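You operate a simulated robot arm through the tools that you are given. There is no shell and no other tool. Be economical: measure what you need, move in short steps, check, and stop when the job is done.

You are at the controls of a simulated robot arm. One attempt, no reset.

## Task
Fetch the foam block from the assembly bench top and set it on top of the blue fan motor.

The check looks at the end state, three seconds after you hand in, the way a careful person would. Anything else that was tipped, shoved, dropped, spilled or broken makes it a failure.

## Robot
A 7-joint arm with a two-finger parallel gripper, fixed in place. Base frame: the origin is at the foot of the arm, x ahead of it, y to its left, z up; the work surface is at about z = 0. Readings come in mm, degrees, newtons and seconds.
With the tool pointing down near the work surface it reaches from about 220 to 580 mm from the base axis. Its first joint turns from -66.0 to 66.0 degrees. Payload 2.5 kg.
The tool frame sits at the grasp point between the pads (the TCP): z along the fingers, y along the line on which they close. The tips reach 23 mm beyond it. The gripper opens to 94 mm. The fingers are 38 mm wide and 10 mm thick; the gripper's body (54 by 96 mm) begins 39 mm behind the TCP.
Orientation is told as [roll, pitch, yaw] about the base's x, y, z axes, in that order, counted from this pose: with the fingers straight down and closing along the base's y, the tool's x points along the base's -x, its y along +y and its z along -z.

## Interface
- The arm moves only by the tool jog_arm. Its argument "increments" is a list that holds one entry, the list of rows, each a list of 6 numbers: the shift along the tool's x, y, z in units of 100 mm (1.0 is 100 mm), then the turn, a rotation vector about the tool's x, y, z in units of 120 degrees (1.0 is 120 degrees). In form: [[[dx, dy, dz, rx, ry, rz], ...]]. A call has 1 to 8 rows; each row is the pose to reach, as a shift and turn from the pose commanded when the call began, along the tool's axes at that moment. "jaw" is the finger opening in mm, from 0 to 94, set as the call begins (left out, the last holds). A call with a number of a shift or a turn outside -1 to 1 is refused whole. Each row takes 0.2 s and may step no farther than 50 mm and 8.6 degrees from the row before; otherwise, or with a gripper value out of range, the whole call is refused. A pose out of reach is approached as far as the arm can. The call stops where the force on the tool passes 40 N (or 10 N more than at its start, if that is more) or the arm is blocked; 0.2 s more then pass. The fingers move at their own pace (about 108 mm/s each) and stop on an object; they squeeze with about 20 N. The grip force told is the motor's: it shows also when the fingers shut on nothing. Time passes only in rows, and 0.2 s behind the last, so rows that repeat a pose let the fingers close. The reply holds the time, the measured pose of the TCP, the force on the tool along the base axes, the opening and the grip force, in the units named above and with some noise, and new pictures: "views" is both (left out), scene, wrist or none.
- Cameras (640 x 400 px; columns grow to the right, rows downward): "scene" is fixed at [128.7, -405.5, 536.2]; the picture's right is [0.67, -0.74, 0.00], its down [-0.44, -0.40, -0.81] and it looks along [0.60, 0.54, -0.59] (base axes); focal length 328 px, centre (320, 200). "wrist" rides on the gripper at [86, 16, -74] in the tool frame; the picture's right is [-0.18, 0.98, 0.00], its down [-0.58, -0.11, -0.81] and it looks along [-0.79, -0.15, 0.59] (tool axes); focal length 243 px, centre (320, 200). There is no depth. A picture from a camera that has moved, and an enlarged one, comes with that camera's place and axes in the base frame and with its lens. The place of the scene camera against the robot may be out by one fixed shift of up to 25 mm in any direction.
- inspect(camera, box): a new picture of the part [left, top, right, bottom] of that camera's present view, enlarged. It takes no simulated time.
- sign_off(): hands the job in; it is judged then, once.

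Go step by step. Nothing tells you positions but the pictures and the camera data: compare them with the known pose of the tool, close in by small moves and look again before you grip or let go. The budget is 90 turns and 170 pictures, counting those below and the enlarged ones. Unless the task says otherwise, let go and move clear before handing in, and close with one line.

The tools are called after "Call:" by a JSON object that holds its "method" and its "body". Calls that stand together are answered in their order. jog_arm: Moves the arm, as the interface text tells. Its arguments: {"type":"object","properties":{"increments":{"type":"array"},"jaw":{"type":"number"},"views":{"type":"string","enum":["both","scene","wrist","none"]}},"required":["increments"]} The other tools are called the same way: inspect (camera, box) takes an enlarged picture of a part of a camera's view; sign_off () hands the job in.

At the start:

```text
clock: 0.0
tool_pos: [306.9, -91.2, 341.2]
orientation: [0.0, -0.1, -0.1]
wrist_force: [-0.8, 0.4, -0.2]
opening: 94.4
grip_force: 0.0
```

scene: 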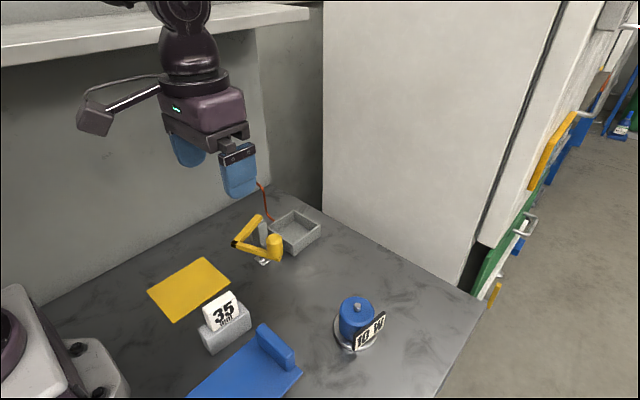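
wrist: 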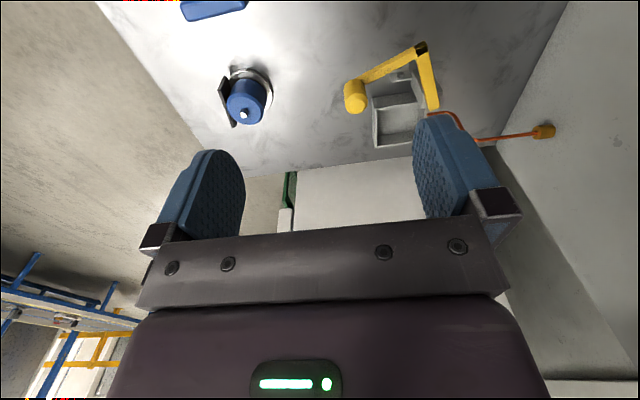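

I see a bench with a yellow flat sheet, a "35" labelled item, a blue object, a blue fan motor with an "18 W" label, a lamp and a tray. I'll enlarge the scene to tell which one is the foam block.

Call:
{"method": "inspect", "body": {"camera": "scene", "box": [130, 240, 310, 400]}}

Call:
{"method": "inspect", "body": {"camera": "scene", "box": [220, 190, 420, 370]}}

```text
2.50 times, centred on (220, 320) of scene
camera zoom: at [128.7, -405.5, 536.2], right [0.67, -0.74, 0.0], down [-0.44, -0.4, -0.81], along [0.6, 0.54, -0.59], focal length 820 px, centre (570, -100)
```

zoom: 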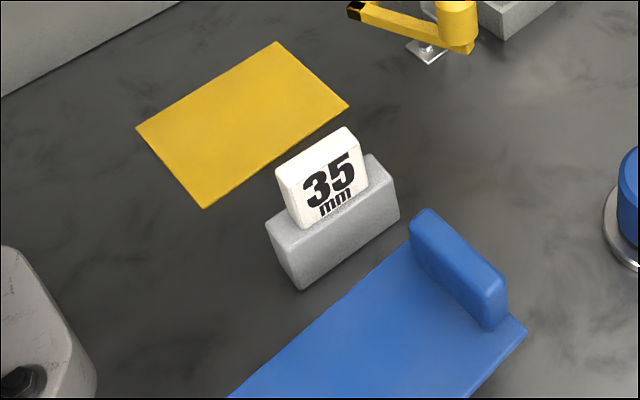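

```text
2.22 times, centred on (320, 280) of scene
camera zoom: at [128.7, -405.5, 536.2], right [0.67, -0.74, 0.0], down [-0.44, -0.4, -0.81], along [0.6, 0.54, -0.59], focal length 729 px, centre (320, 22)
```

zoom: 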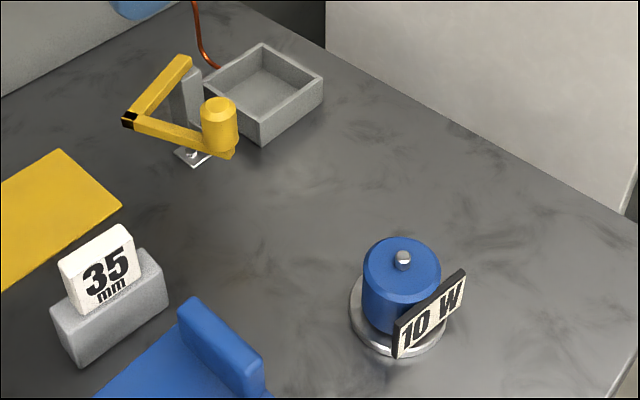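

The grey block with the "35 mm" tag is my candidate, though I should look at it and the blue item from another side. I'll draw back and tilt the wrist camera downwards.

Call:
{"method": "jog_arm", "body": {"increments": [[[0.2, 0.05, 0, 0, 0.07, 0], [0.4, 0.1, 0, 0, 0.14, 0], [0.6, 0.1, 0, 0, 0.21, 0], [0.7, 0.1, 0, 0, 0.28, 0]]]}}

```text
clock: 1.0
tool_pos: [237.9, -80.4, 341.9]
orientation: [-0.2, 33.7, 0.0]
wrist_force: [-0.3, -0.2, -0.5]
opening: 94.4
grip_force: 0.0
camera wrist: at [206.6, -64.1, 451.3], right [0.15, 0.98, -0.1], down [0.93, -0.11, 0.35], along [0.33, -0.15, -0.93], focal length 243 px, centre (320, 200)
```

scene: 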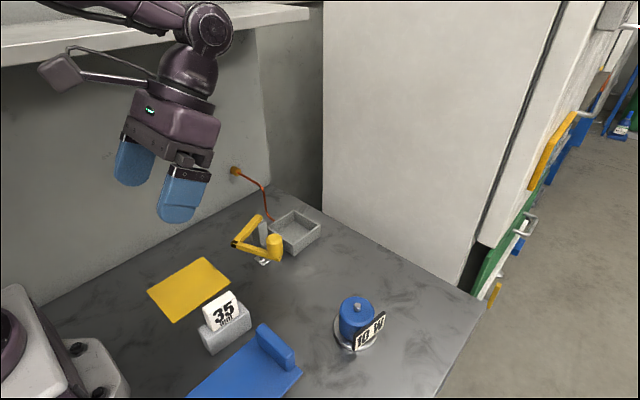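
wrist: 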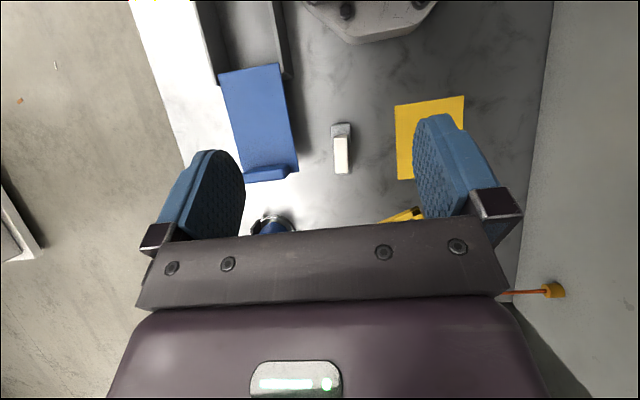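

From above, the blue item is the end of a chute, and the grey block carries a white piece. I'll enlarge both.

Call:
{"method": "inspect", "body": {"camera": "wrist", "box": [290, 90, 390, 190]}}

Call:
{"method": "inspect", "body": {"camera": "wrist", "box": [190, 0, 350, 190]}}

Call:
{"method": "inspect", "body": {"camera": "scene", "box": [190, 280, 260, 360]}}

```text
4.00 times, centred on (340, 140) of wrist
camera zoom: at [206.6, -64.1, 451.3], right [0.15, 0.98, -0.1], down [0.93, -0.11, 0.35], along [0.33, -0.15, -0.93], focal length 970 px, centre (240, 440)
```

zoom: 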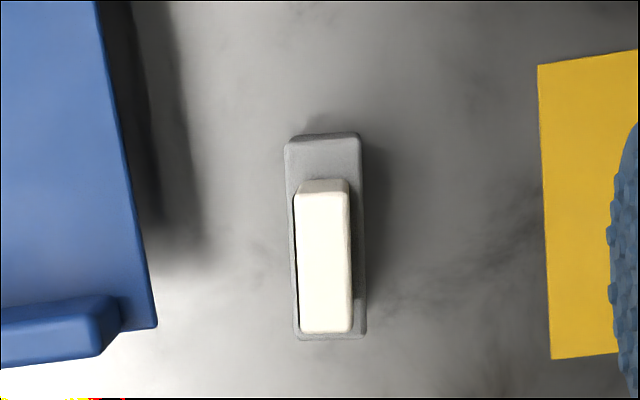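

```text
2.11 times, centred on (270, 95) of wrist
camera zoom: at [206.6, -64.1, 451.3], right [0.15, 0.98, -0.1], down [0.93, -0.11, 0.35], along [0.33, -0.15, -0.93], focal length 511 px, centre (425, 421)
```

zoom: 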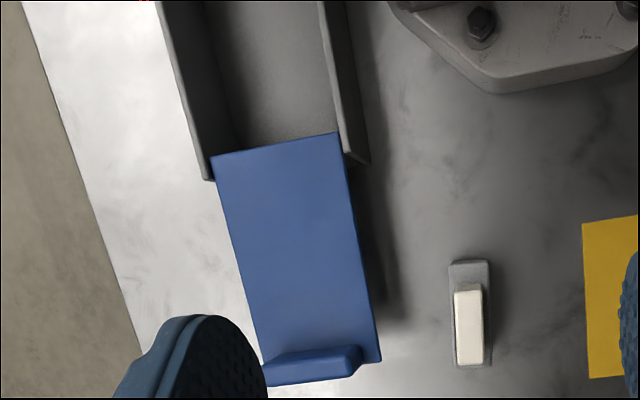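

```text
5.00 times, centred on (225, 320) of scene
camera zoom: at [128.7, -405.5, 536.2], right [0.67, -0.74, 0.0], down [-0.44, -0.4, -0.81], along [0.6, 0.54, -0.59], focal length 1640 px, centre (795, -400)
```

zoom: 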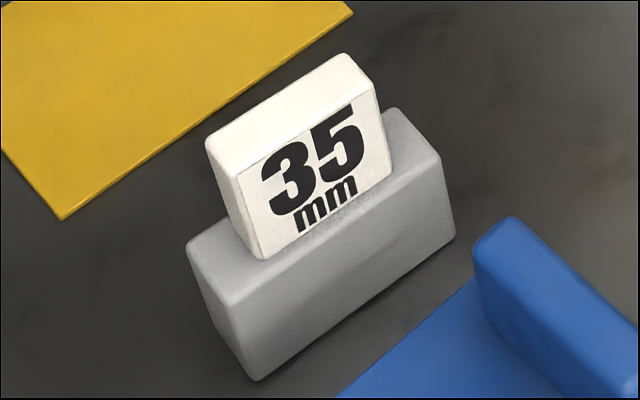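

The white piece stands on, or is fixed to, the grey block. Before deciding, I'll look further up the chute for any other candidate.

Call:
{"method": "jog_arm", "body": {"increments": [[[0, -0.3, 0, 0, 0.07, 0], [0, -0.6, 0, 0, 0.14, 0], [0, -0.9, 0, 0, 0.2, 0]]], "views": "wrist"}}

```text
clock: 1.8
tool_pos: [238.4, -170.6, 342.7]
orientation: [-0.1, 57.8, -0.1]
wrist_force: [0.2, -0.2, 0.7]
opening: 93.9
grip_force: 0.1
camera wrist: at [254.5, -155.2, 454.8], right [0.1, 0.98, -0.16], down [0.99, -0.11, -0.06], along [-0.08, -0.15, -0.99], focal length 243 px, centre (320, 200)
```

wrist: 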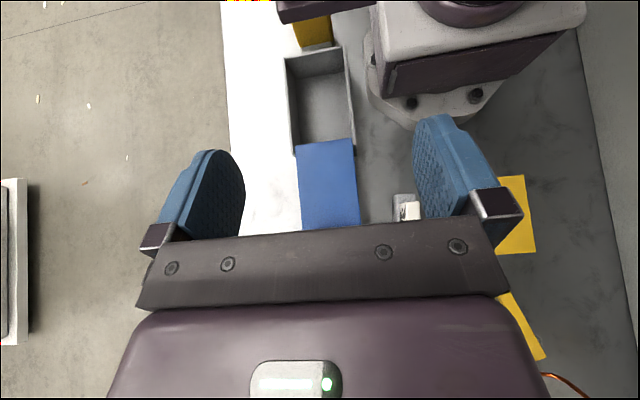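

The chute is empty, so the target is the grey block or the white piece on it. I'll zoom tighter on where the two meet.

Call:
{"method": "inspect", "body": {"camera": "scene", "box": [205, 305, 245, 335]}}

Call:
{"method": "inspect", "body": {"camera": "scene", "box": [325, 285, 395, 355]}}

Call:
{"method": "inspect", "body": {"camera": "wrist", "box": [380, 180, 430, 230]}}

```text
13.33 times, centred on (225, 320) of scene
camera zoom: at [128.7, -405.5, 536.2], right [0.67, -0.74, 0.0], down [-0.44, -0.4, -0.81], along [0.6, 0.54, -0.59], focal length 4373 px, centre (1587, -1400)
```

zoom: 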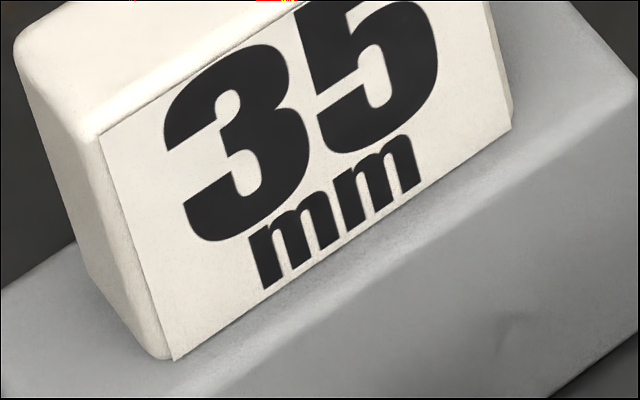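

```text
5.71 times, centred on (360, 320) of scene
camera zoom: at [128.7, -405.5, 536.2], right [0.67, -0.74, 0.0], down [-0.44, -0.4, -0.81], along [0.6, 0.54, -0.59], focal length 1874 px, centre (91, -486)
```

zoom: 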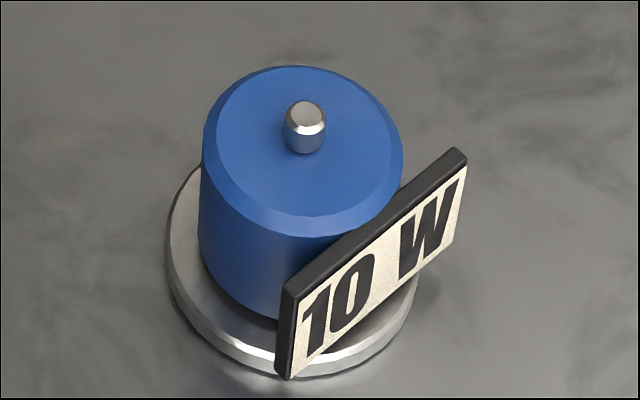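

```text
8.00 times, centred on (405, 205) of wrist
camera zoom: at [254.5, -155.2, 454.8], right [0.1, 0.98, -0.16], down [0.99, -0.11, -0.06], along [-0.08, -0.15, -0.99], focal length 1941 px, centre (-360, 160)
```

zoom: 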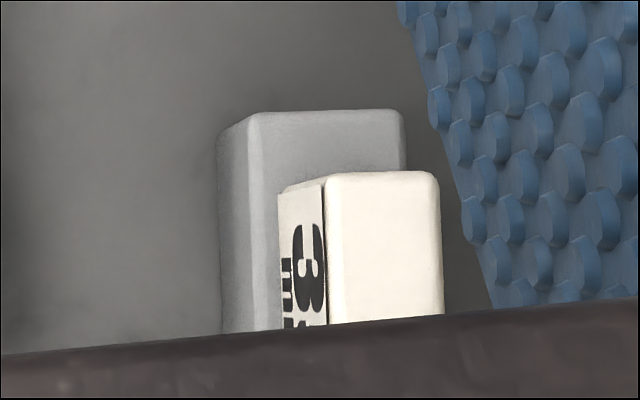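

The motor has a short shaft on top. The grey block measures about 45 mm high, and the white piece on it tops out near 90 mm, around (268, -80). I'll straighten the tool over it and look again.

Call:
{"method": "jog_arm", "body": {"increments": [[[-0.14, 0.13, 0.04, 0, -0.0686, 0], [-0.28, 0.26, 0.08, 0, -0.137, 0], [-0.43, 0.39, 0.12, 0, -0.206, 0], [-0.57, 0.52, 0.16, 0, -0.274, 0], [-0.72, 0.65, 0.2, 0, -0.343, 0], [-0.86, 0.78, 0.24, 0, -0.411, 0], [-1.0, 0.9, 0.28, 0, -0.4815, 0]]]}}

```text
clock: 3.4
tool_pos: [269.3, -81.4, 241.2]
orientation: [0.0, -0.3, -0.1]
wrist_force: [0.1, 0.0, 0.6]
opening: 94.2
grip_force: 0.1
camera wrist: at [181.7, -64.9, 314.9], right [0.18, 0.98, 0.0], down [0.58, -0.11, 0.81], along [0.8, -0.15, -0.59], focal length 243 px, centre (320, 200)
```

scene: 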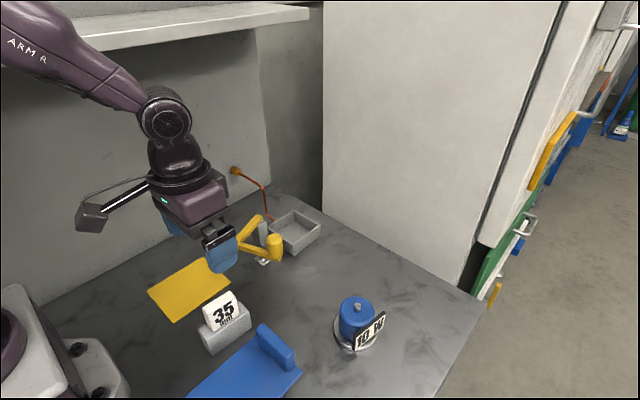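
wrist: 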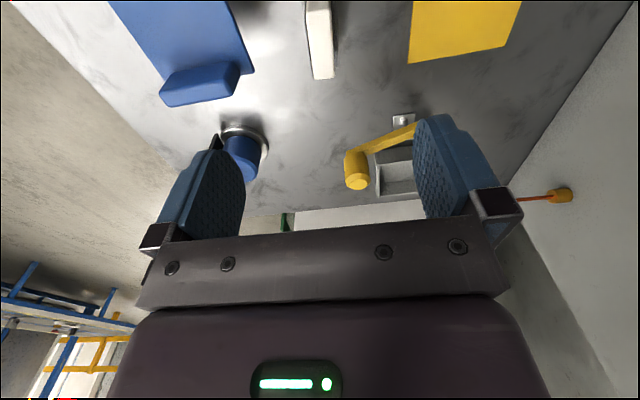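

Call:
{"method": "inspect", "body": {"camera": "wrist", "box": [270, 0, 370, 100]}}

Call:
{"method": "inspect", "body": {"camera": "wrist", "box": [195, 110, 295, 210]}}

```text
4.00 times, centred on (320, 50) of wrist
camera zoom: at [181.7, -64.9, 314.9], right [0.18, 0.98, 0.0], down [0.58, -0.11, 0.81], along [0.8, -0.15, -0.59], focal length 970 px, centre (320, 800)
```

zoom: 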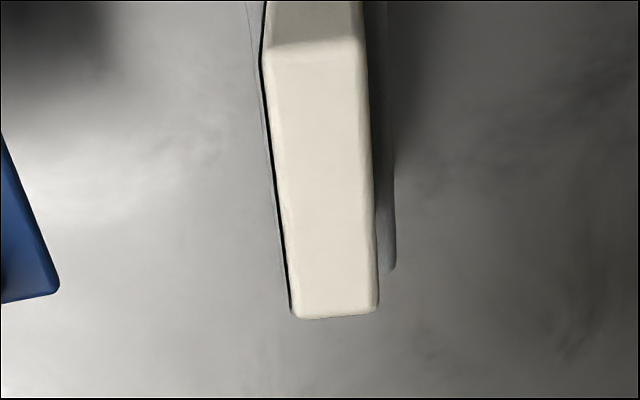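

```text
4.00 times, centred on (245, 160) of wrist
camera zoom: at [181.7, -64.9, 314.9], right [0.18, 0.98, 0.0], down [0.58, -0.11, 0.81], along [0.8, -0.15, -0.59], focal length 970 px, centre (620, 360)
```

zoom: 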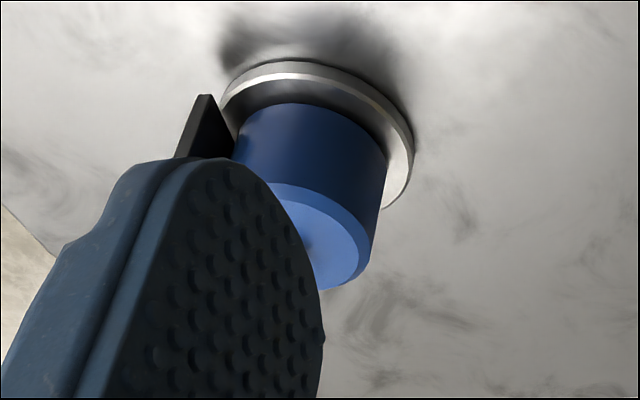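

The white piece's top spans about x 246–295, with its centre near (270, -80), width 19 mm, height near 92 and yaw about -5°. I'll align over it and come down part way with the jaws at 60 mm.

Call:
{"method": "jog_arm", "body": {"increments": [[[0, 0.01, 0.4, 0, 0, 0.02], [-0.01, 0.015, 0.8, 0, 0, 0.042], [-0.01, 0.015, 1.0, 0, 0, 0.042]]], "jaw": 60}}

```text
clock: 4.2
tool_pos: [270.6, -77.2, 142.5]
orientation: [-0.1, -0.3, -5.1]
wrist_force: [-0.4, 0.0, 0.3]
opening: 59.9
grip_force: 0.1
camera wrist: at [184.7, -53.7, 216.8], right [0.27, 0.96, 0.0], down [0.57, -0.16, 0.81], along [0.78, -0.22, -0.59], focal length 243 px, centre (320, 200)
```

scene: 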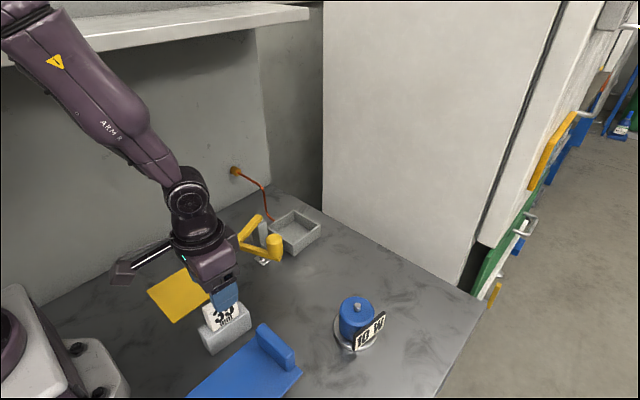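
wrist: 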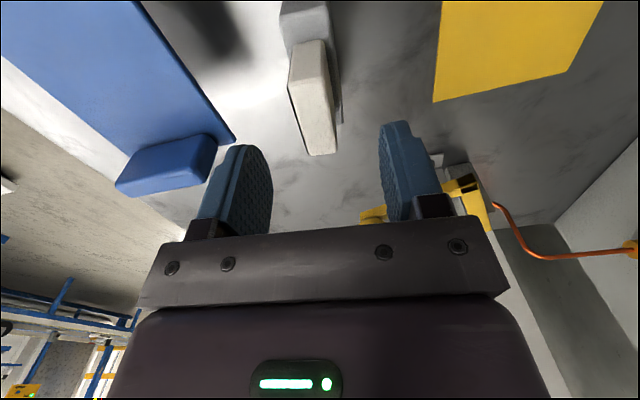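

The white piece is below, between the fingers. I'll zoom in to check the height of both parts and the centring.

Call:
{"method": "inspect", "body": {"camera": "wrist", "box": [240, 0, 390, 180]}}

Call:
{"method": "inspect", "body": {"camera": "scene", "box": [190, 280, 260, 360]}}

```text
2.22 times, centred on (315, 90) of wrist
camera zoom: at [184.7, -53.7, 216.8], right [0.27, 0.96, 0.0], down [0.57, -0.16, 0.81], along [0.78, -0.22, -0.59], focal length 539 px, centre (331, 444)
```

zoom: 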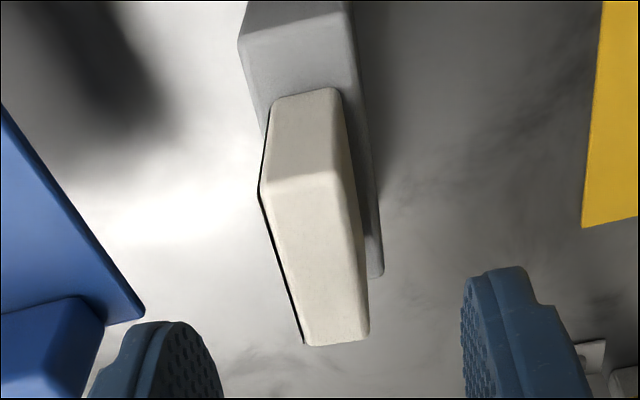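

```text
5.00 times, centred on (225, 320) of scene
camera zoom: at [128.7, -405.5, 536.2], right [0.67, -0.74, 0.0], down [-0.44, -0.4, -0.81], along [0.6, 0.54, -0.59], focal length 1640 px, centre (795, -400)
```

zoom: 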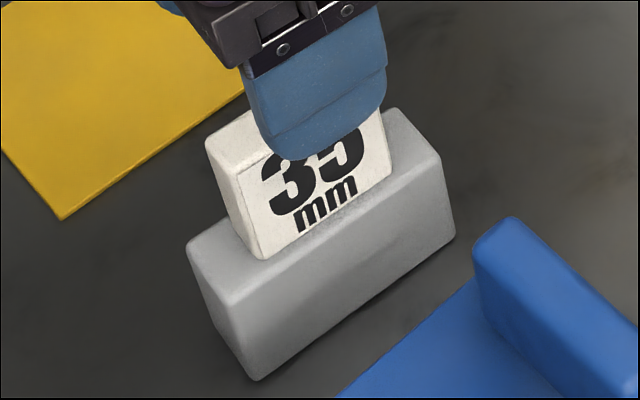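

White spans z 44 to 92, and its centre is about 3.5 mm further to -y than the tool. I'll shift, descend to TCP z≈74 (tips just above the grey block), and check before closing.

Call:
{"method": "jog_arm", "body": {"increments": [[[0, -0.035, 0.2, 0, 0, 0], [0.01, -0.035, 0.45, 0, 0, 0], [0.01, -0.035, 0.685, 0, 0, 0]]]}}

```text
clock: 5.0
tool_pos: [268.8, -82.1, 75.1]
orientation: [0.0, -0.2, -5.1]
wrist_force: [1.3, 0.6, 0.0]
opening: 60.1
grip_force: 0.0
camera wrist: at [182.1, -57.8, 148.1], right [0.27, 0.96, 0.0], down [0.57, -0.16, 0.81], along [0.78, -0.22, -0.59], focal length 243 px, centre (320, 200)
```

scene: 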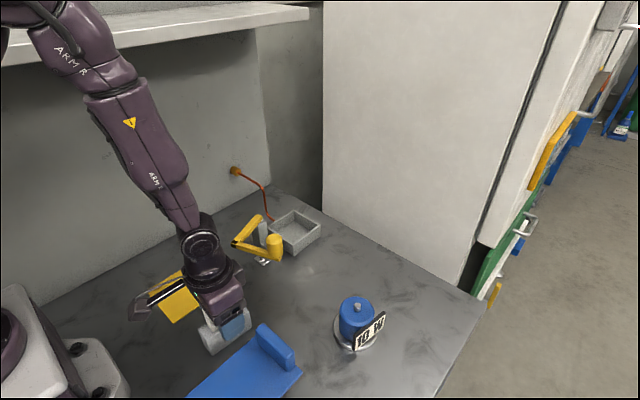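
wrist: 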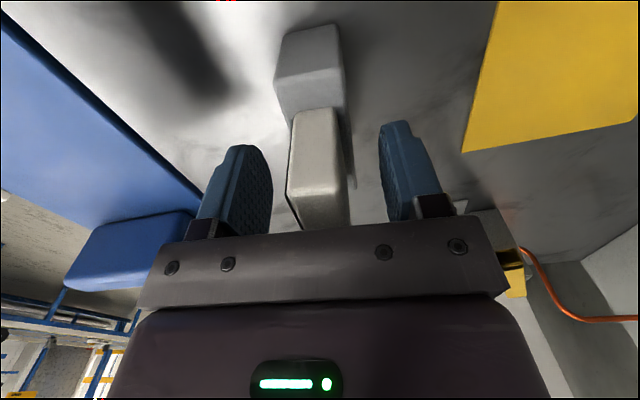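

The fingers straddle the white piece evenly. I'll close on it without lifting.

Call:
{"method": "jog_arm", "body": {"increments": [[[0, 0, 0, 0, 0, 0], [0, 0, 0, 0, 0, 0], [0, 0, 0, 0, 0, 0]]], "jaw": 8, "views": "wrist"}}

```text
clock: 5.8
tool_pos: [269.0, -82.6, 74.5]
orientation: [-0.1, -0.2, -5.1]
wrist_force: [0.9, -0.6, 0.5]
opening: 19.6
grip_force: 19.8
camera wrist: at [182.0, -57.7, 148.5], right [0.27, 0.96, 0.0], down [0.57, -0.16, 0.81], along [0.78, -0.22, -0.59], focal length 243 px, centre (320, 200)
```

wrist: 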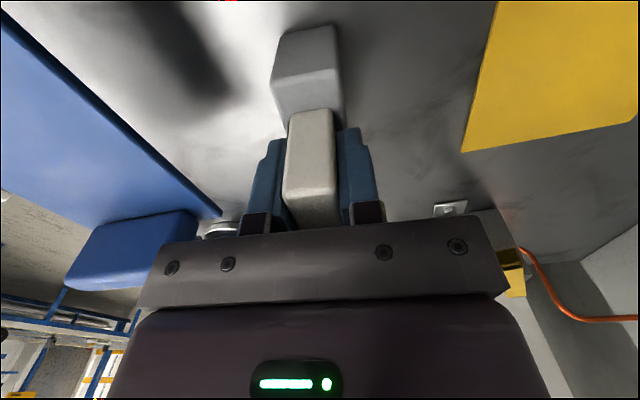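

It is gripped at 19.6 mm. I'll lift a small amount to see whether the grey part comes along.

Call:
{"method": "jog_arm", "body": {"increments": [[[0, 0, -0.05, 0, 0, 0], [0, 0, -0.15, 0, 0, 0], [0, 0, -0.25, 0, 0, 0], [0, 0, -0.25, 0, 0, 0]]]}}

Call:
{"method": "inspect", "body": {"camera": "scene", "box": [180, 270, 270, 370]}}

```text
clock: 6.8
tool_pos: [267.2, -82.5, 98.1]
orientation: [0.0, -0.2, -5.0]
wrist_force: [0.8, -0.1, -0.6]
opening: 19.3
grip_force: 20.0
camera wrist: at [181.9, -58.5, 173.3], right [0.27, 0.96, 0.0], down [0.57, -0.16, 0.81], along [0.78, -0.22, -0.59], focal length 243 px, centre (320, 200)
```

scene: 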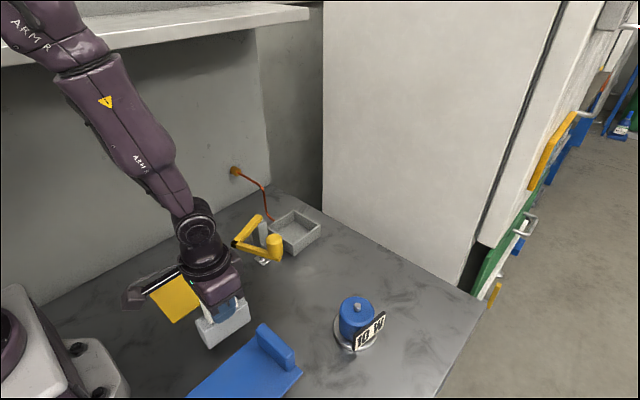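
wrist: 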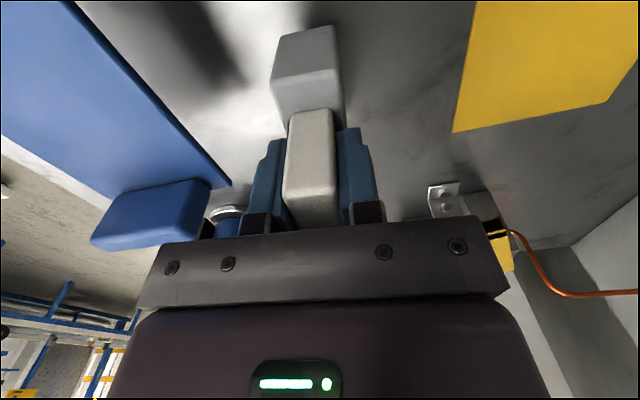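

```text
4.00 times, centred on (225, 320) of scene
camera zoom: at [128.7, -405.5, 536.2], right [0.67, -0.74, 0.0], down [-0.44, -0.4, -0.81], along [0.6, 0.54, -0.59], focal length 1312 px, centre (700, -280)
```

zoom: 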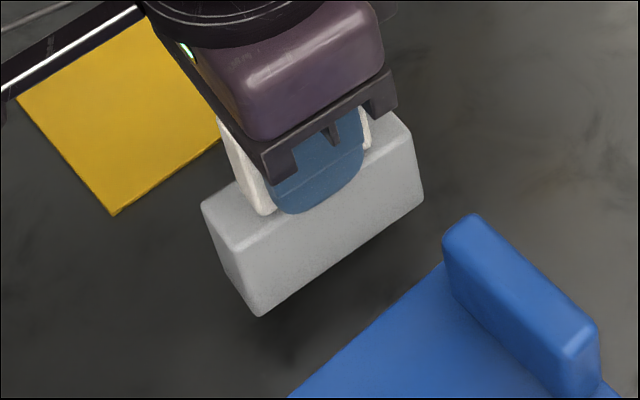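

The whole piece lifted together and weighs almost nothing, so grey and white together are the foam block. I'll raise it and tilt it so the scene camera sees its underside, in case there is a recess for the motor shaft.

Call:
{"method": "jog_arm", "body": {"increments": [[[0, 0, -0.4, 0, 0, 0], [0, 0, -0.8, 0, 0, 0], [0, 0, -1.0, 0, 0, 0]]], "views": "none"}}

Call:
{"method": "jog_arm", "body": {"increments": [[[0, 0, -0.2, 0.07, 0, 0], [0, 0, -0.4, 0.14, 0, 0], [0, 0, -0.6, 0.21, 0, 0], [0, 0, -0.8, 0.28, 0, 0], [0, 0, -1.0, 0.35, 0, 0], [0, 0, -1.0, 0.42, 0, 0], [0, 0, -1.0, 0.49, 0, 0], [0, 0, -1.0, 0.56, 0, 0]]], "views": "scene"}}

```text
clock: 7.6
tool_pos: [263.9, -81.8, 197.8]
orientation: [0.1, -0.2, -5.0]
wrist_force: [-0.4, 0.2, -0.5]
opening: 19.5
grip_force: 19.9
```

```text
clock: 9.4
tool_pos: [257.7, -103.0, 306.2]
orientation: [-67.3, -1.9, -9.8]
wrist_force: [0.7, -0.1, 0.3]
opening: 8.3
grip_force: 0.0
```

scene: 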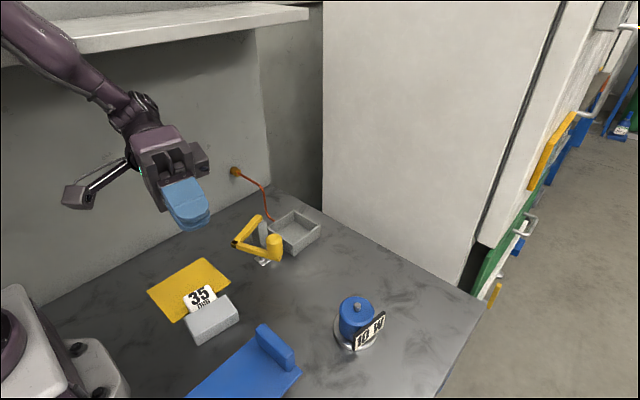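

The block slipped out during the tilt and is back on the bench. I'll look at how it lies.

Call:
{"method": "inspect", "body": {"camera": "scene", "box": [170, 270, 260, 360]}}

Call:
{"method": "inspect", "body": {"camera": "scene", "box": [130, 140, 400, 400]}}

```text
4.44 times, centred on (215, 315) of scene
camera zoom: at [128.0, -406.9, 535.4], right [0.67, -0.74, 0.0], down [-0.44, -0.39, -0.81], along [0.6, 0.54, -0.59], focal length 1458 px, centre (787, -311)
```

zoom: 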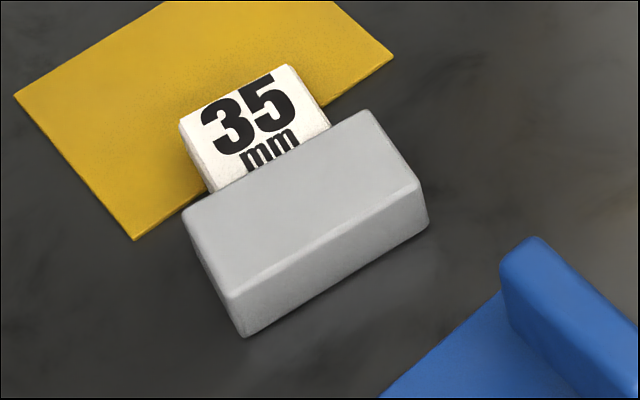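

```text
1.54 times, centred on (265, 270) of scene
camera zoom: at [128.0, -406.9, 535.4], right [0.67, -0.74, 0.0], down [-0.44, -0.39, -0.81], along [0.6, 0.54, -0.59], focal length 505 px, centre (405, 92)
```

zoom: 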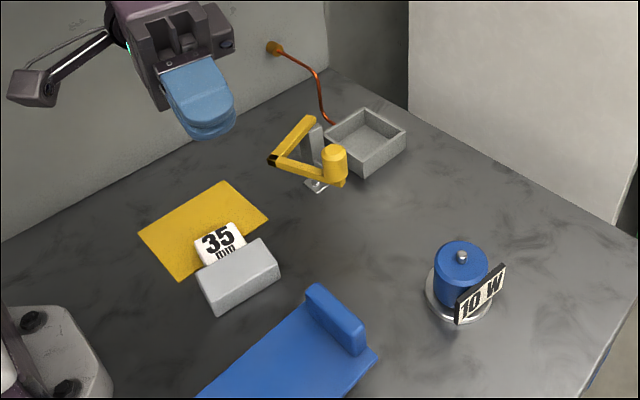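

The underside is plain with no recess. The block now lies on its side, label up, with the white part towards +y. I'll level the gripper, open it and look closely before regripping.

Call:
{"method": "jog_arm", "body": {"increments": [[[0, 0, 0, -0.07, 0, 0], [0, 0, 0, -0.14, 0, 0], [0, 0, 0, -0.21, 0, 0], [0, 0, 0, -0.28, 0, 0], [0, 0, 0, -0.35, 0, 0], [0, 0, 0, -0.42, 0, 0], [0, 0, 0, -0.49, 0, 0], [0, 0, 0, -0.56, 0, 0]]], "jaw": 94, "views": "none"}}

Call:
{"method": "jog_arm", "body": {"increments": [[[0.1, 0.05, 0, 0, 0.07, 0], [0.2, 0.1, 0, 0, 0.14, 0], [0.3, 0.1, 0, 0, 0.21, 0], [0.3, 0.1, 0, 0, 0.28, 0]]], "views": "wrist"}}

```text
clock: 11.2
tool_pos: [267.3, -83.0, 298.2]
orientation: [0.1, -0.4, -4.9]
wrist_force: [-0.6, -0.5, -0.2]
opening: 93.8
grip_force: 0.0
```

```text
clock: 12.2
tool_pos: [237.8, -69.6, 298.0]
orientation: [0.0, 33.6, -5.1]
wrist_force: [-0.5, 1.0, 0.0]
opening: 94.0
grip_force: 0.1
camera wrist: at [206.8, -51.0, 407.9], right [0.24, 0.97, -0.1], down [0.92, -0.19, 0.35], along [0.32, -0.18, -0.93], focal length 243 px, centre (320, 200)
```

wrist: 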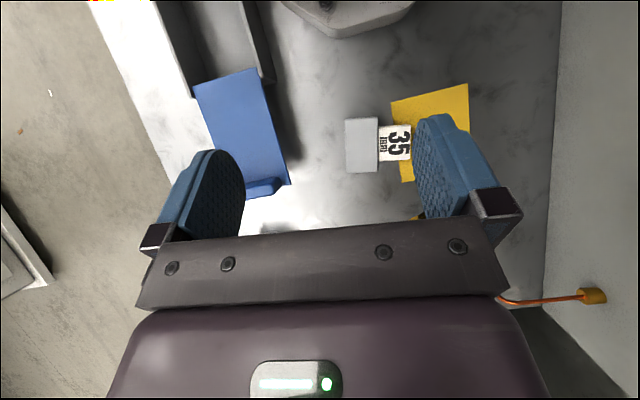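

Call:
{"method": "inspect", "body": {"camera": "wrist", "box": [330, 80, 430, 190]}}

```text
3.64 times, centred on (380, 135) of wrist
camera zoom: at [206.8, -51.0, 407.9], right [0.24, 0.97, -0.1], down [0.92, -0.19, 0.35], along [0.32, -0.18, -0.93], focal length 882 px, centre (102, 436)
```

zoom: 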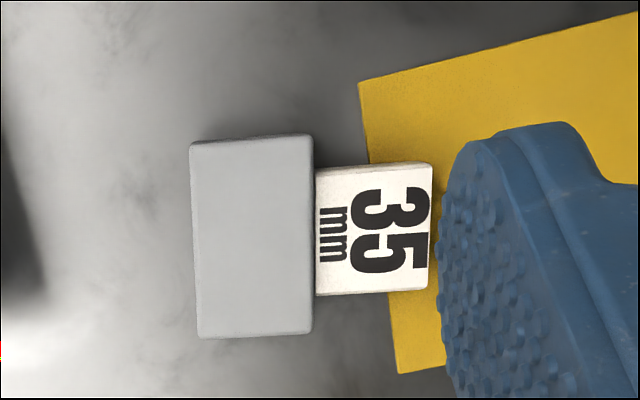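

The block lies with its white part centred near (273, 8), yaw about -9.5°. I'll regrip the white part lengthwise (closing along x), so I can turn the block upright close to the bench. First I'll level the tool and yaw it.

Call:
{"method": "jog_arm", "body": {"increments": [[[0, 0.1, 0, 0, -0.07, 0], [0, 0.25, 0, 0, -0.14, 0], [0, 0.4, 0, 0, -0.21, 0], [0, 0.6, 0, 0, -0.2815, 0]]], "views": "none"}}

Call:
{"method": "jog_arm", "body": {"increments": [[[-0.05, 0, 0, 0, 0, 0.07], [-0.1, 0, 0, 0, 0, 0.14], [-0.15, 0, 0, 0, 0, 0.21], [-0.2, 0, 0, 0, 0, 0.28], [-0.25, 0, 0, 0, 0, 0.35], [-0.28, 0, 0, 0, 0, 0.42], [-0.28, 0, 0, 0, 0, 0.49], [-0.28, 0, 0, 0, 0, 0.56]]], "views": "none"}}

Call:
{"method": "jog_arm", "body": {"increments": [[[0, 0, 0, 0, 0, 0.07], [0, 0, 0, 0, 0, 0.14], [0, 0, 0, 0, 0, 0.21], [0, 0, 0, 0, 0, 0.228]]]}}

```text
clock: 13.2
tool_pos: [243.6, -8.8, 297.8]
orientation: [0.0, -0.4, -5.0]
wrist_force: [0.1, -0.4, 0.5]
opening: 94.2
grip_force: 0.2
```

```text
clock: 15.0
tool_pos: [270.0, -12.3, 299.7]
orientation: [0.3, 0.0, -72.4]
wrist_force: [0.0, -0.3, 0.5]
opening: 94.3
grip_force: 0.1
```

```text
clock: 16.0
tool_pos: [270.3, -13.3, 297.3]
orientation: [0.4, 0.0, -99.8]
wrist_force: [0.7, 0.3, 0.7]
opening: 94.0
grip_force: 0.0
camera wrist: at [300.0, 69.4, 373.1], right [0.94, -0.35, 0.01], down [-0.21, -0.55, 0.81], along [-0.28, -0.76, -0.59], focal length 243 px, centre (320, 200)
```

scene: 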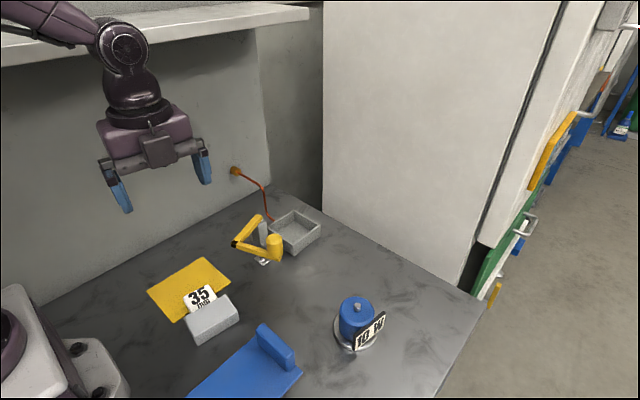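
wrist: 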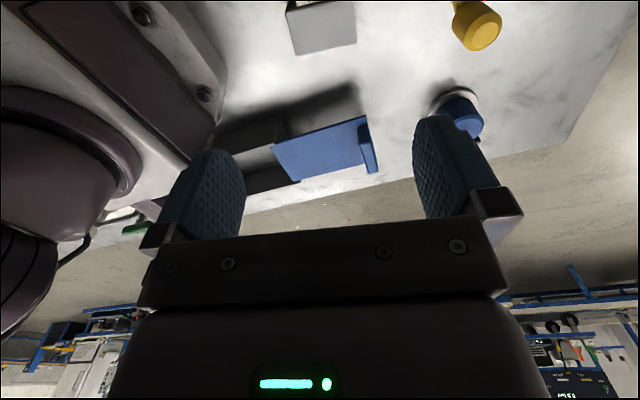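

Aligned. I'll shift over the white part and descend halfway, then check.

Call:
{"method": "jog_arm", "body": {"increments": [[[0.1, -0.01, 0.35, 0, 0, 0], [0.21, -0.01, 0.7, 0, 0, 0], [0.214, -0.01, 1.0, 0, 0, 0]]], "views": "none"}}

Call:
{"method": "jog_arm", "body": {"increments": [[[0, 0, 0.4, 0, 0, 0], [0, 0, 0.7, 0, 0, 0], [0, 0, 1.0, 0, 0, 0]]]}}

Call:
{"method": "inspect", "body": {"camera": "wrist", "box": [180, 0, 480, 190]}}

Call:
{"method": "inspect", "body": {"camera": "scene", "box": [150, 250, 270, 360]}}

```text
clock: 16.8
tool_pos: [272.9, 6.7, 197.0]
orientation: [0.4, 0.0, -99.7]
wrist_force: [-0.5, 0.6, 0.2]
opening: 93.9
grip_force: 0.0
```

```text
clock: 17.6
tool_pos: [275.2, 8.8, 97.0]
orientation: [0.4, 0.0, -99.6]
wrist_force: [0.7, 0.3, 0.2]
opening: 93.9
grip_force: 0.1
camera wrist: at [304.7, 91.5, 171.1], right [0.94, -0.35, 0.01], down [-0.21, -0.55, 0.81], along [-0.27, -0.76, -0.59], focal length 243 px, centre (320, 200)
```

scene: 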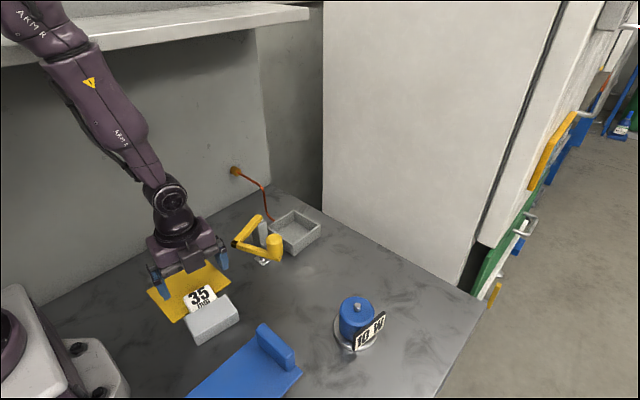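
wrist: 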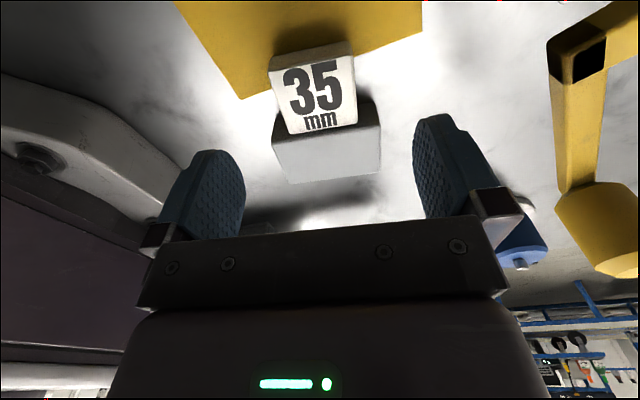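

```text
2.11 times, centred on (330, 95) of wrist
camera zoom: at [304.7, 91.5, 171.1], right [0.94, -0.35, 0.01], down [-0.21, -0.55, 0.81], along [-0.27, -0.76, -0.59], focal length 511 px, centre (299, 421)
```

zoom: 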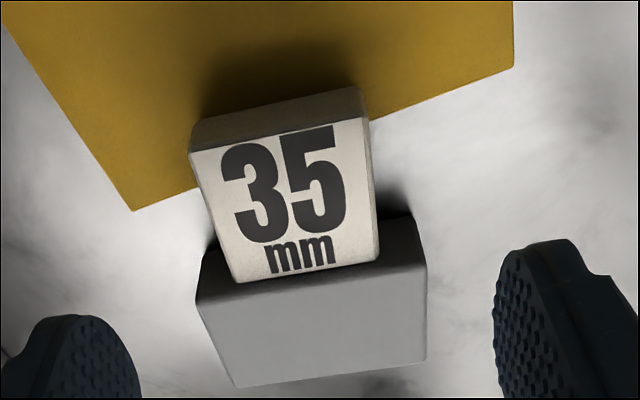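

```text
3.64 times, centred on (210, 305) of scene
camera zoom: at [128.7, -405.5, 536.2], right [0.67, -0.74, 0.0], down [-0.44, -0.4, -0.81], along [0.6, 0.54, -0.59], focal length 1193 px, centre (720, -182)
```

zoom: 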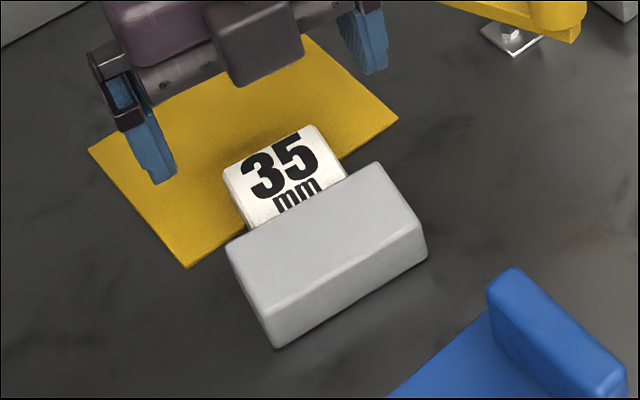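

The white part's centre reads (274, 8), matching the tool to about 1 mm. I'll trim the yaw by 1.5° and descend to TCP z≈28, fingers on either side.

Call:
{"method": "jog_arm", "body": {"increments": [[[0, -0.01, 0.3, 0, 0, 0.012], [0, -0.01, 0.5, 0, 0, 0.012], [0, -0.01, 0.65, 0, 0, 0.012], [0, -0.01, 0.69, 0, 0, 0.012]]], "jaw": 80}}

```text
clock: 18.6
tool_pos: [274.8, 9.0, 29.9]
orientation: [0.4, 0.1, -101.1]
wrist_force: [-0.4, -0.2, -0.5]
opening: 79.8
grip_force: 0.0
camera wrist: at [306.0, 91.8, 104.9], right [0.93, -0.37, 0.01], down [-0.22, -0.55, 0.81], along [-0.29, -0.75, -0.59], focal length 243 px, centre (320, 200)
```

scene: 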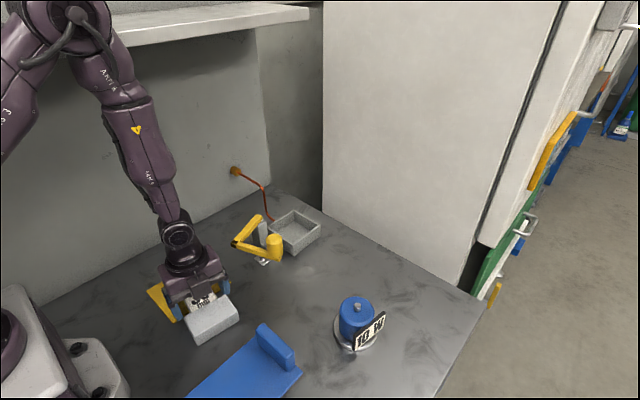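
wrist: 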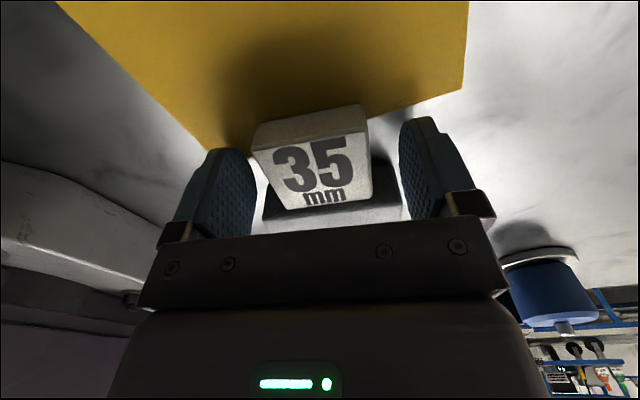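

The fingers flank the white part. I'll lower 2 mm more and close.

Call:
{"method": "jog_arm", "body": {"increments": [[[0, 0, 0.02, 0, 0, 0], [0, 0, 0.02, 0, 0, 0], [0, 0, 0.02, 0, 0, 0]]], "jaw": 38, "views": "wrist"}}

```text
clock: 19.4
tool_pos: [275.0, 9.3, 29.0]
orientation: [0.4, 0.1, -101.0]
wrist_force: [0.5, 1.8, 18.9]
opening: 51.5
grip_force: 20.0
camera wrist: at [305.9, 91.6, 103.7], right [0.93, -0.37, 0.01], down [-0.22, -0.55, 0.8], along [-0.29, -0.75, -0.59], focal length 243 px, centre (320, 200)
```

wrist: 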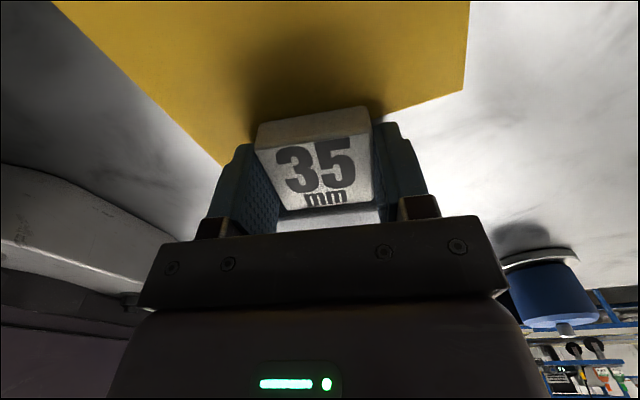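

Gripped at 51.5 mm, with the tips lightly touching below. I'll lift slowly by 25 mm and see how the block hangs.

Call:
{"method": "jog_arm", "body": {"increments": [[[0, 0, -0.02, 0, 0, 0], [0, 0, -0.06, 0, 0, 0], [0, 0, -0.12, 0, 0, 0], [0, 0, -0.18, 0, 0, 0], [0, 0, -0.25, 0, 0, 0]]]}}

Call:
{"method": "inspect", "body": {"camera": "scene", "box": [150, 250, 270, 360]}}

```text
clock: 20.6
tool_pos: [273.7, 10.4, 53.9]
orientation: [0.4, 0.1, -101.0]
wrist_force: [0.3, -0.3, -0.4]
opening: 51.8
grip_force: 20.0
camera wrist: at [305.2, 90.7, 128.2], right [0.93, -0.37, 0.01], down [-0.22, -0.55, 0.81], along [-0.29, -0.75, -0.59], focal length 243 px, centre (320, 200)
```

scene: 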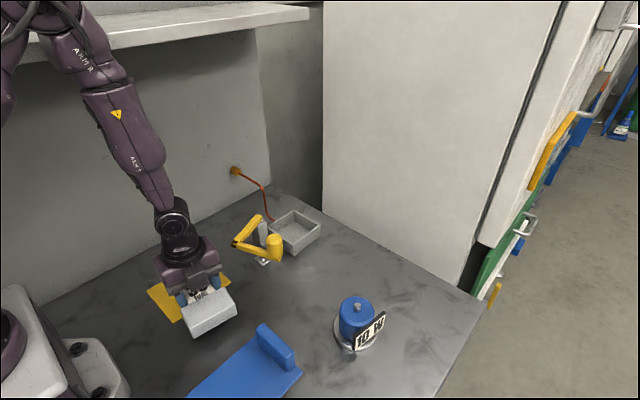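
wrist: 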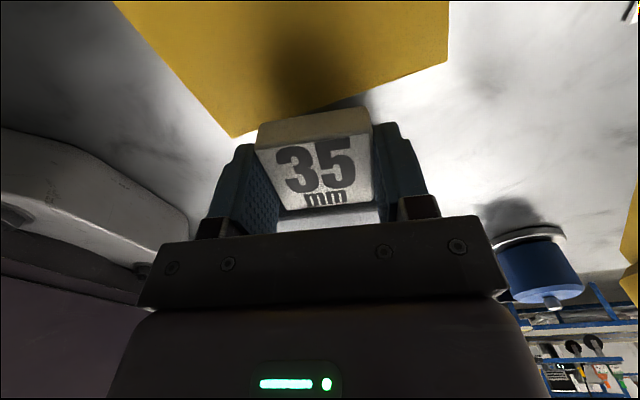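

```text
3.64 times, centred on (210, 305) of scene
camera zoom: at [128.7, -405.5, 536.2], right [0.67, -0.74, 0.0], down [-0.44, -0.4, -0.81], along [0.6, 0.54, -0.59], focal length 1193 px, centre (720, -182)
```

zoom: 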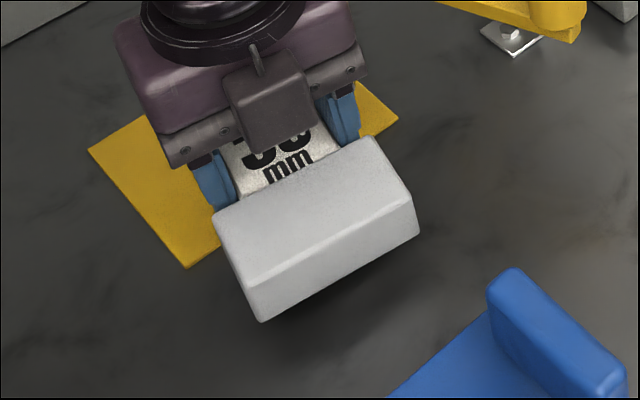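

The grip is firm. To stand the block up I need the fingers pointing outward, so I'll raise it, carry it to open bench near (360, -90) and yaw to about -156° on the way.

Call:
{"method": "jog_arm", "body": {"increments": [[[0, 0, -0.3, 0, 0, 0], [-0.05, 0.1, -0.6, 0, 0, 0.06], [-0.2, 0.3, -0.9, 0, 0, 0.125], [-0.35, 0.5, -0.96, 0, 0, 0.19], [-0.5, 0.7, -0.96, 0, 0, 0.255], [-0.65, 0.85, -0.96, 0, 0, 0.32], [-0.8, 1.0, -0.96, 0, 0, 0.385], [-0.8, 1.0, -0.96, 0, 0, 0.45]]]}}

```text
clock: 22.4
tool_pos: [357.5, -87.3, 151.6]
orientation: [0.2, 0.4, -155.2]
wrist_force: [0.3, -1.0, -0.5]
opening: 51.1
grip_force: 19.9
camera wrist: at [441.2, -66.5, 226.0], right [0.25, -0.97, 0.0], down [-0.58, -0.14, 0.8], along [-0.78, -0.2, -0.6], focal length 243 px, centre (320, 200)
```

scene: 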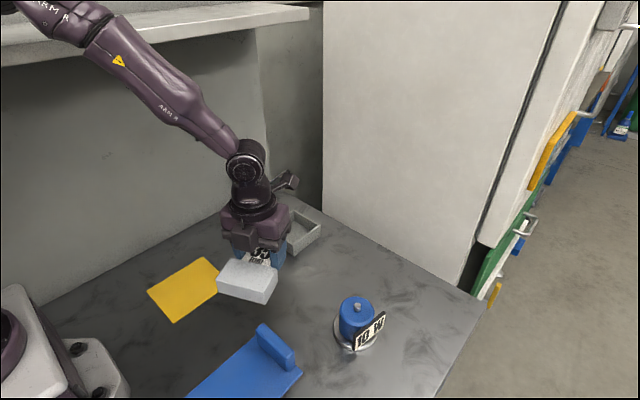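
wrist: 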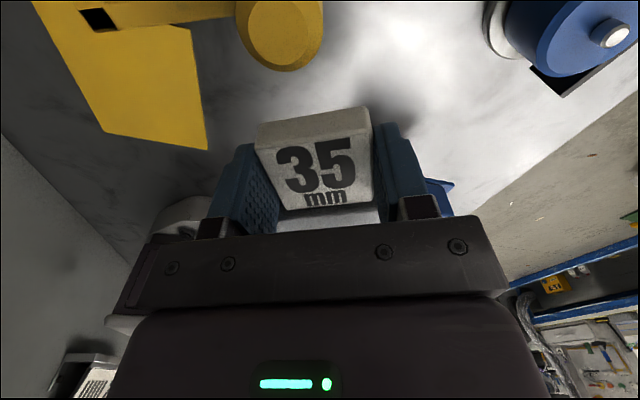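

It is held well. I'll tilt slowly in place, fingers turning outward and the grey base turning downwards.

Call:
{"method": "jog_arm", "body": {"increments": [[[0, 0, 0, 0, 0.04, 0], [0, 0, 0, 0, 0.08, 0], [0, 0, 0, 0, 0.12, 0], [0, 0, 0, 0, 0.16, 0], [0, 0, 0, 0, 0.2, 0], [0, 0, 0, 0, 0.24, 0], [0, 0, 0, 0, 0.28, 0], [0, 0, 0, 0, 0.32, 0]]]}}

```text
clock: 24.2
tool_pos: [356.3, -89.7, 148.6]
orientation: [0.1, 38.9, -154.9]
wrist_force: [-0.3, 0.6, -0.2]
opening: 51.4
grip_force: 20.5
camera wrist: at [380.8, -94.7, 261.3], right [0.28, -0.95, -0.11], down [-0.92, -0.3, 0.26], along [-0.29, 0.03, -0.96], focal length 243 px, centre (320, 200)
```

scene: 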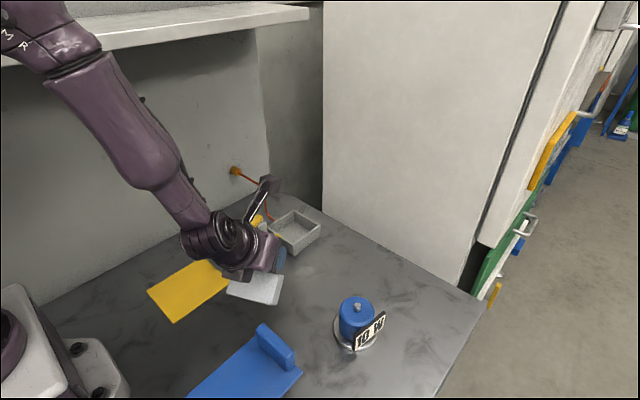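
wrist: 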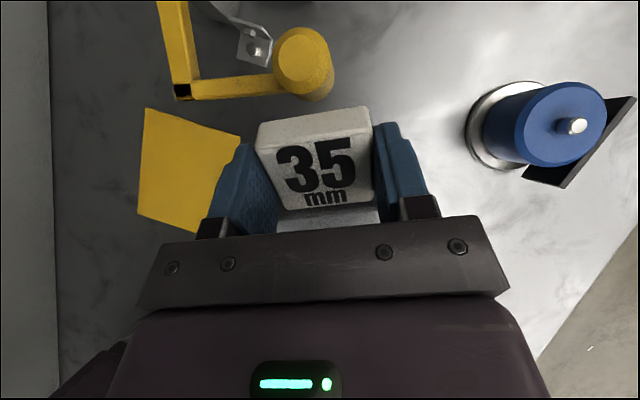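

Tilting works here. I'll continue towards upright.

Call:
{"method": "jog_arm", "body": {"increments": [[[0, 0, 0, 0, 0.04, 0], [0, 0, 0, 0, 0.08, 0], [0, 0, 0, 0, 0.12, 0], [0, 0, 0, 0, 0.16, 0], [0, 0, 0, 0, 0.2, 0], [0, 0, 0, 0, 0.24, 0], [0, 0, 0, 0, 0.28, 0], [0, 0, 0, 0, 0.32, 0]]]}}

```text
clock: 26.0
tool_pos: [356.2, -89.1, 148.9]
orientation: [1.0, 77.2, -154.2]
wrist_force: [-0.5, -0.1, -0.3]
opening: 51.3
grip_force: 20.5
camera wrist: at [313.2, -126.0, 249.7], right [0.38, -0.91, -0.18], down [-0.88, -0.29, -0.39], along [0.3, 0.3, -0.9], focal length 243 px, centre (320, 200)
```

scene: 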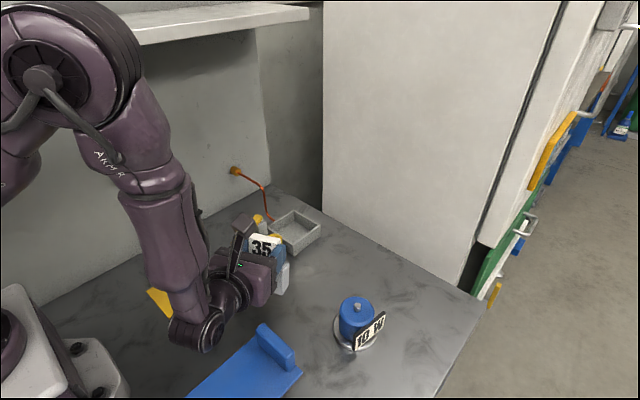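
wrist: 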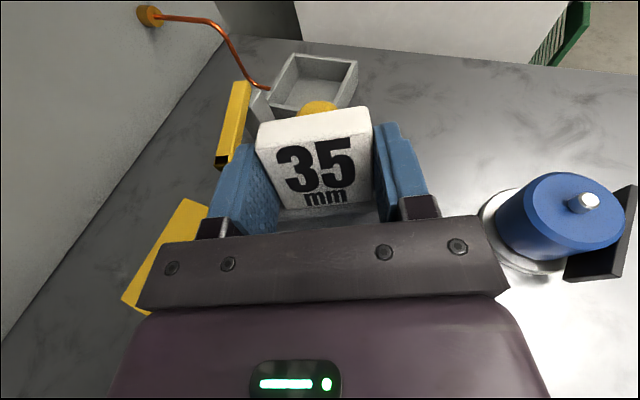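

The block is almost upright and the motor is in clear view. I'll zoom in on the motor and on the held block to measure them.

Call:
{"method": "inspect", "body": {"camera": "wrist", "box": [470, 150, 640, 290]}}

Call:
{"method": "inspect", "body": {"camera": "scene", "box": [190, 200, 400, 370]}}

```text
2.86 times, centred on (555, 220) of wrist
camera zoom: at [313.2, -126.0, 249.7], right [0.38, -0.91, -0.18], down [-0.88, -0.29, -0.39], along [0.3, 0.3, -0.9], focal length 693 px, centre (-351, 143)
```

zoom: 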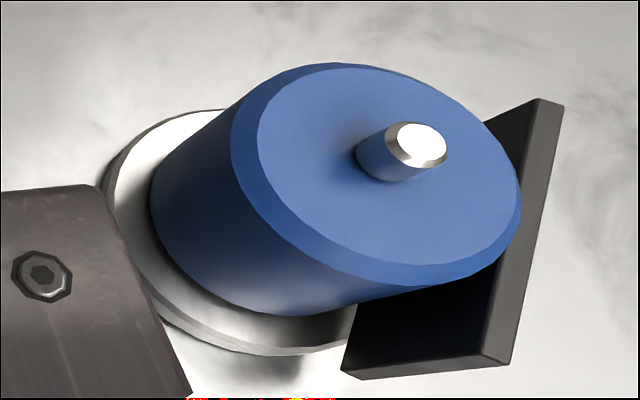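

```text
2.35 times, centred on (295, 285) of scene
camera zoom: at [128.7, -405.5, 536.2], right [0.67, -0.74, 0.0], down [-0.44, -0.4, -0.81], along [0.6, 0.54, -0.59], focal length 772 px, centre (379, 0)
```

zoom: 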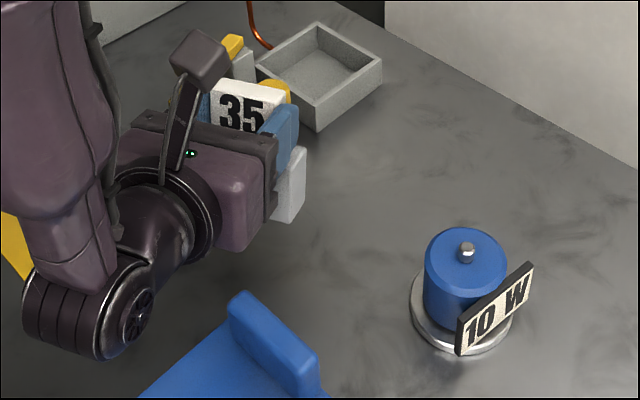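

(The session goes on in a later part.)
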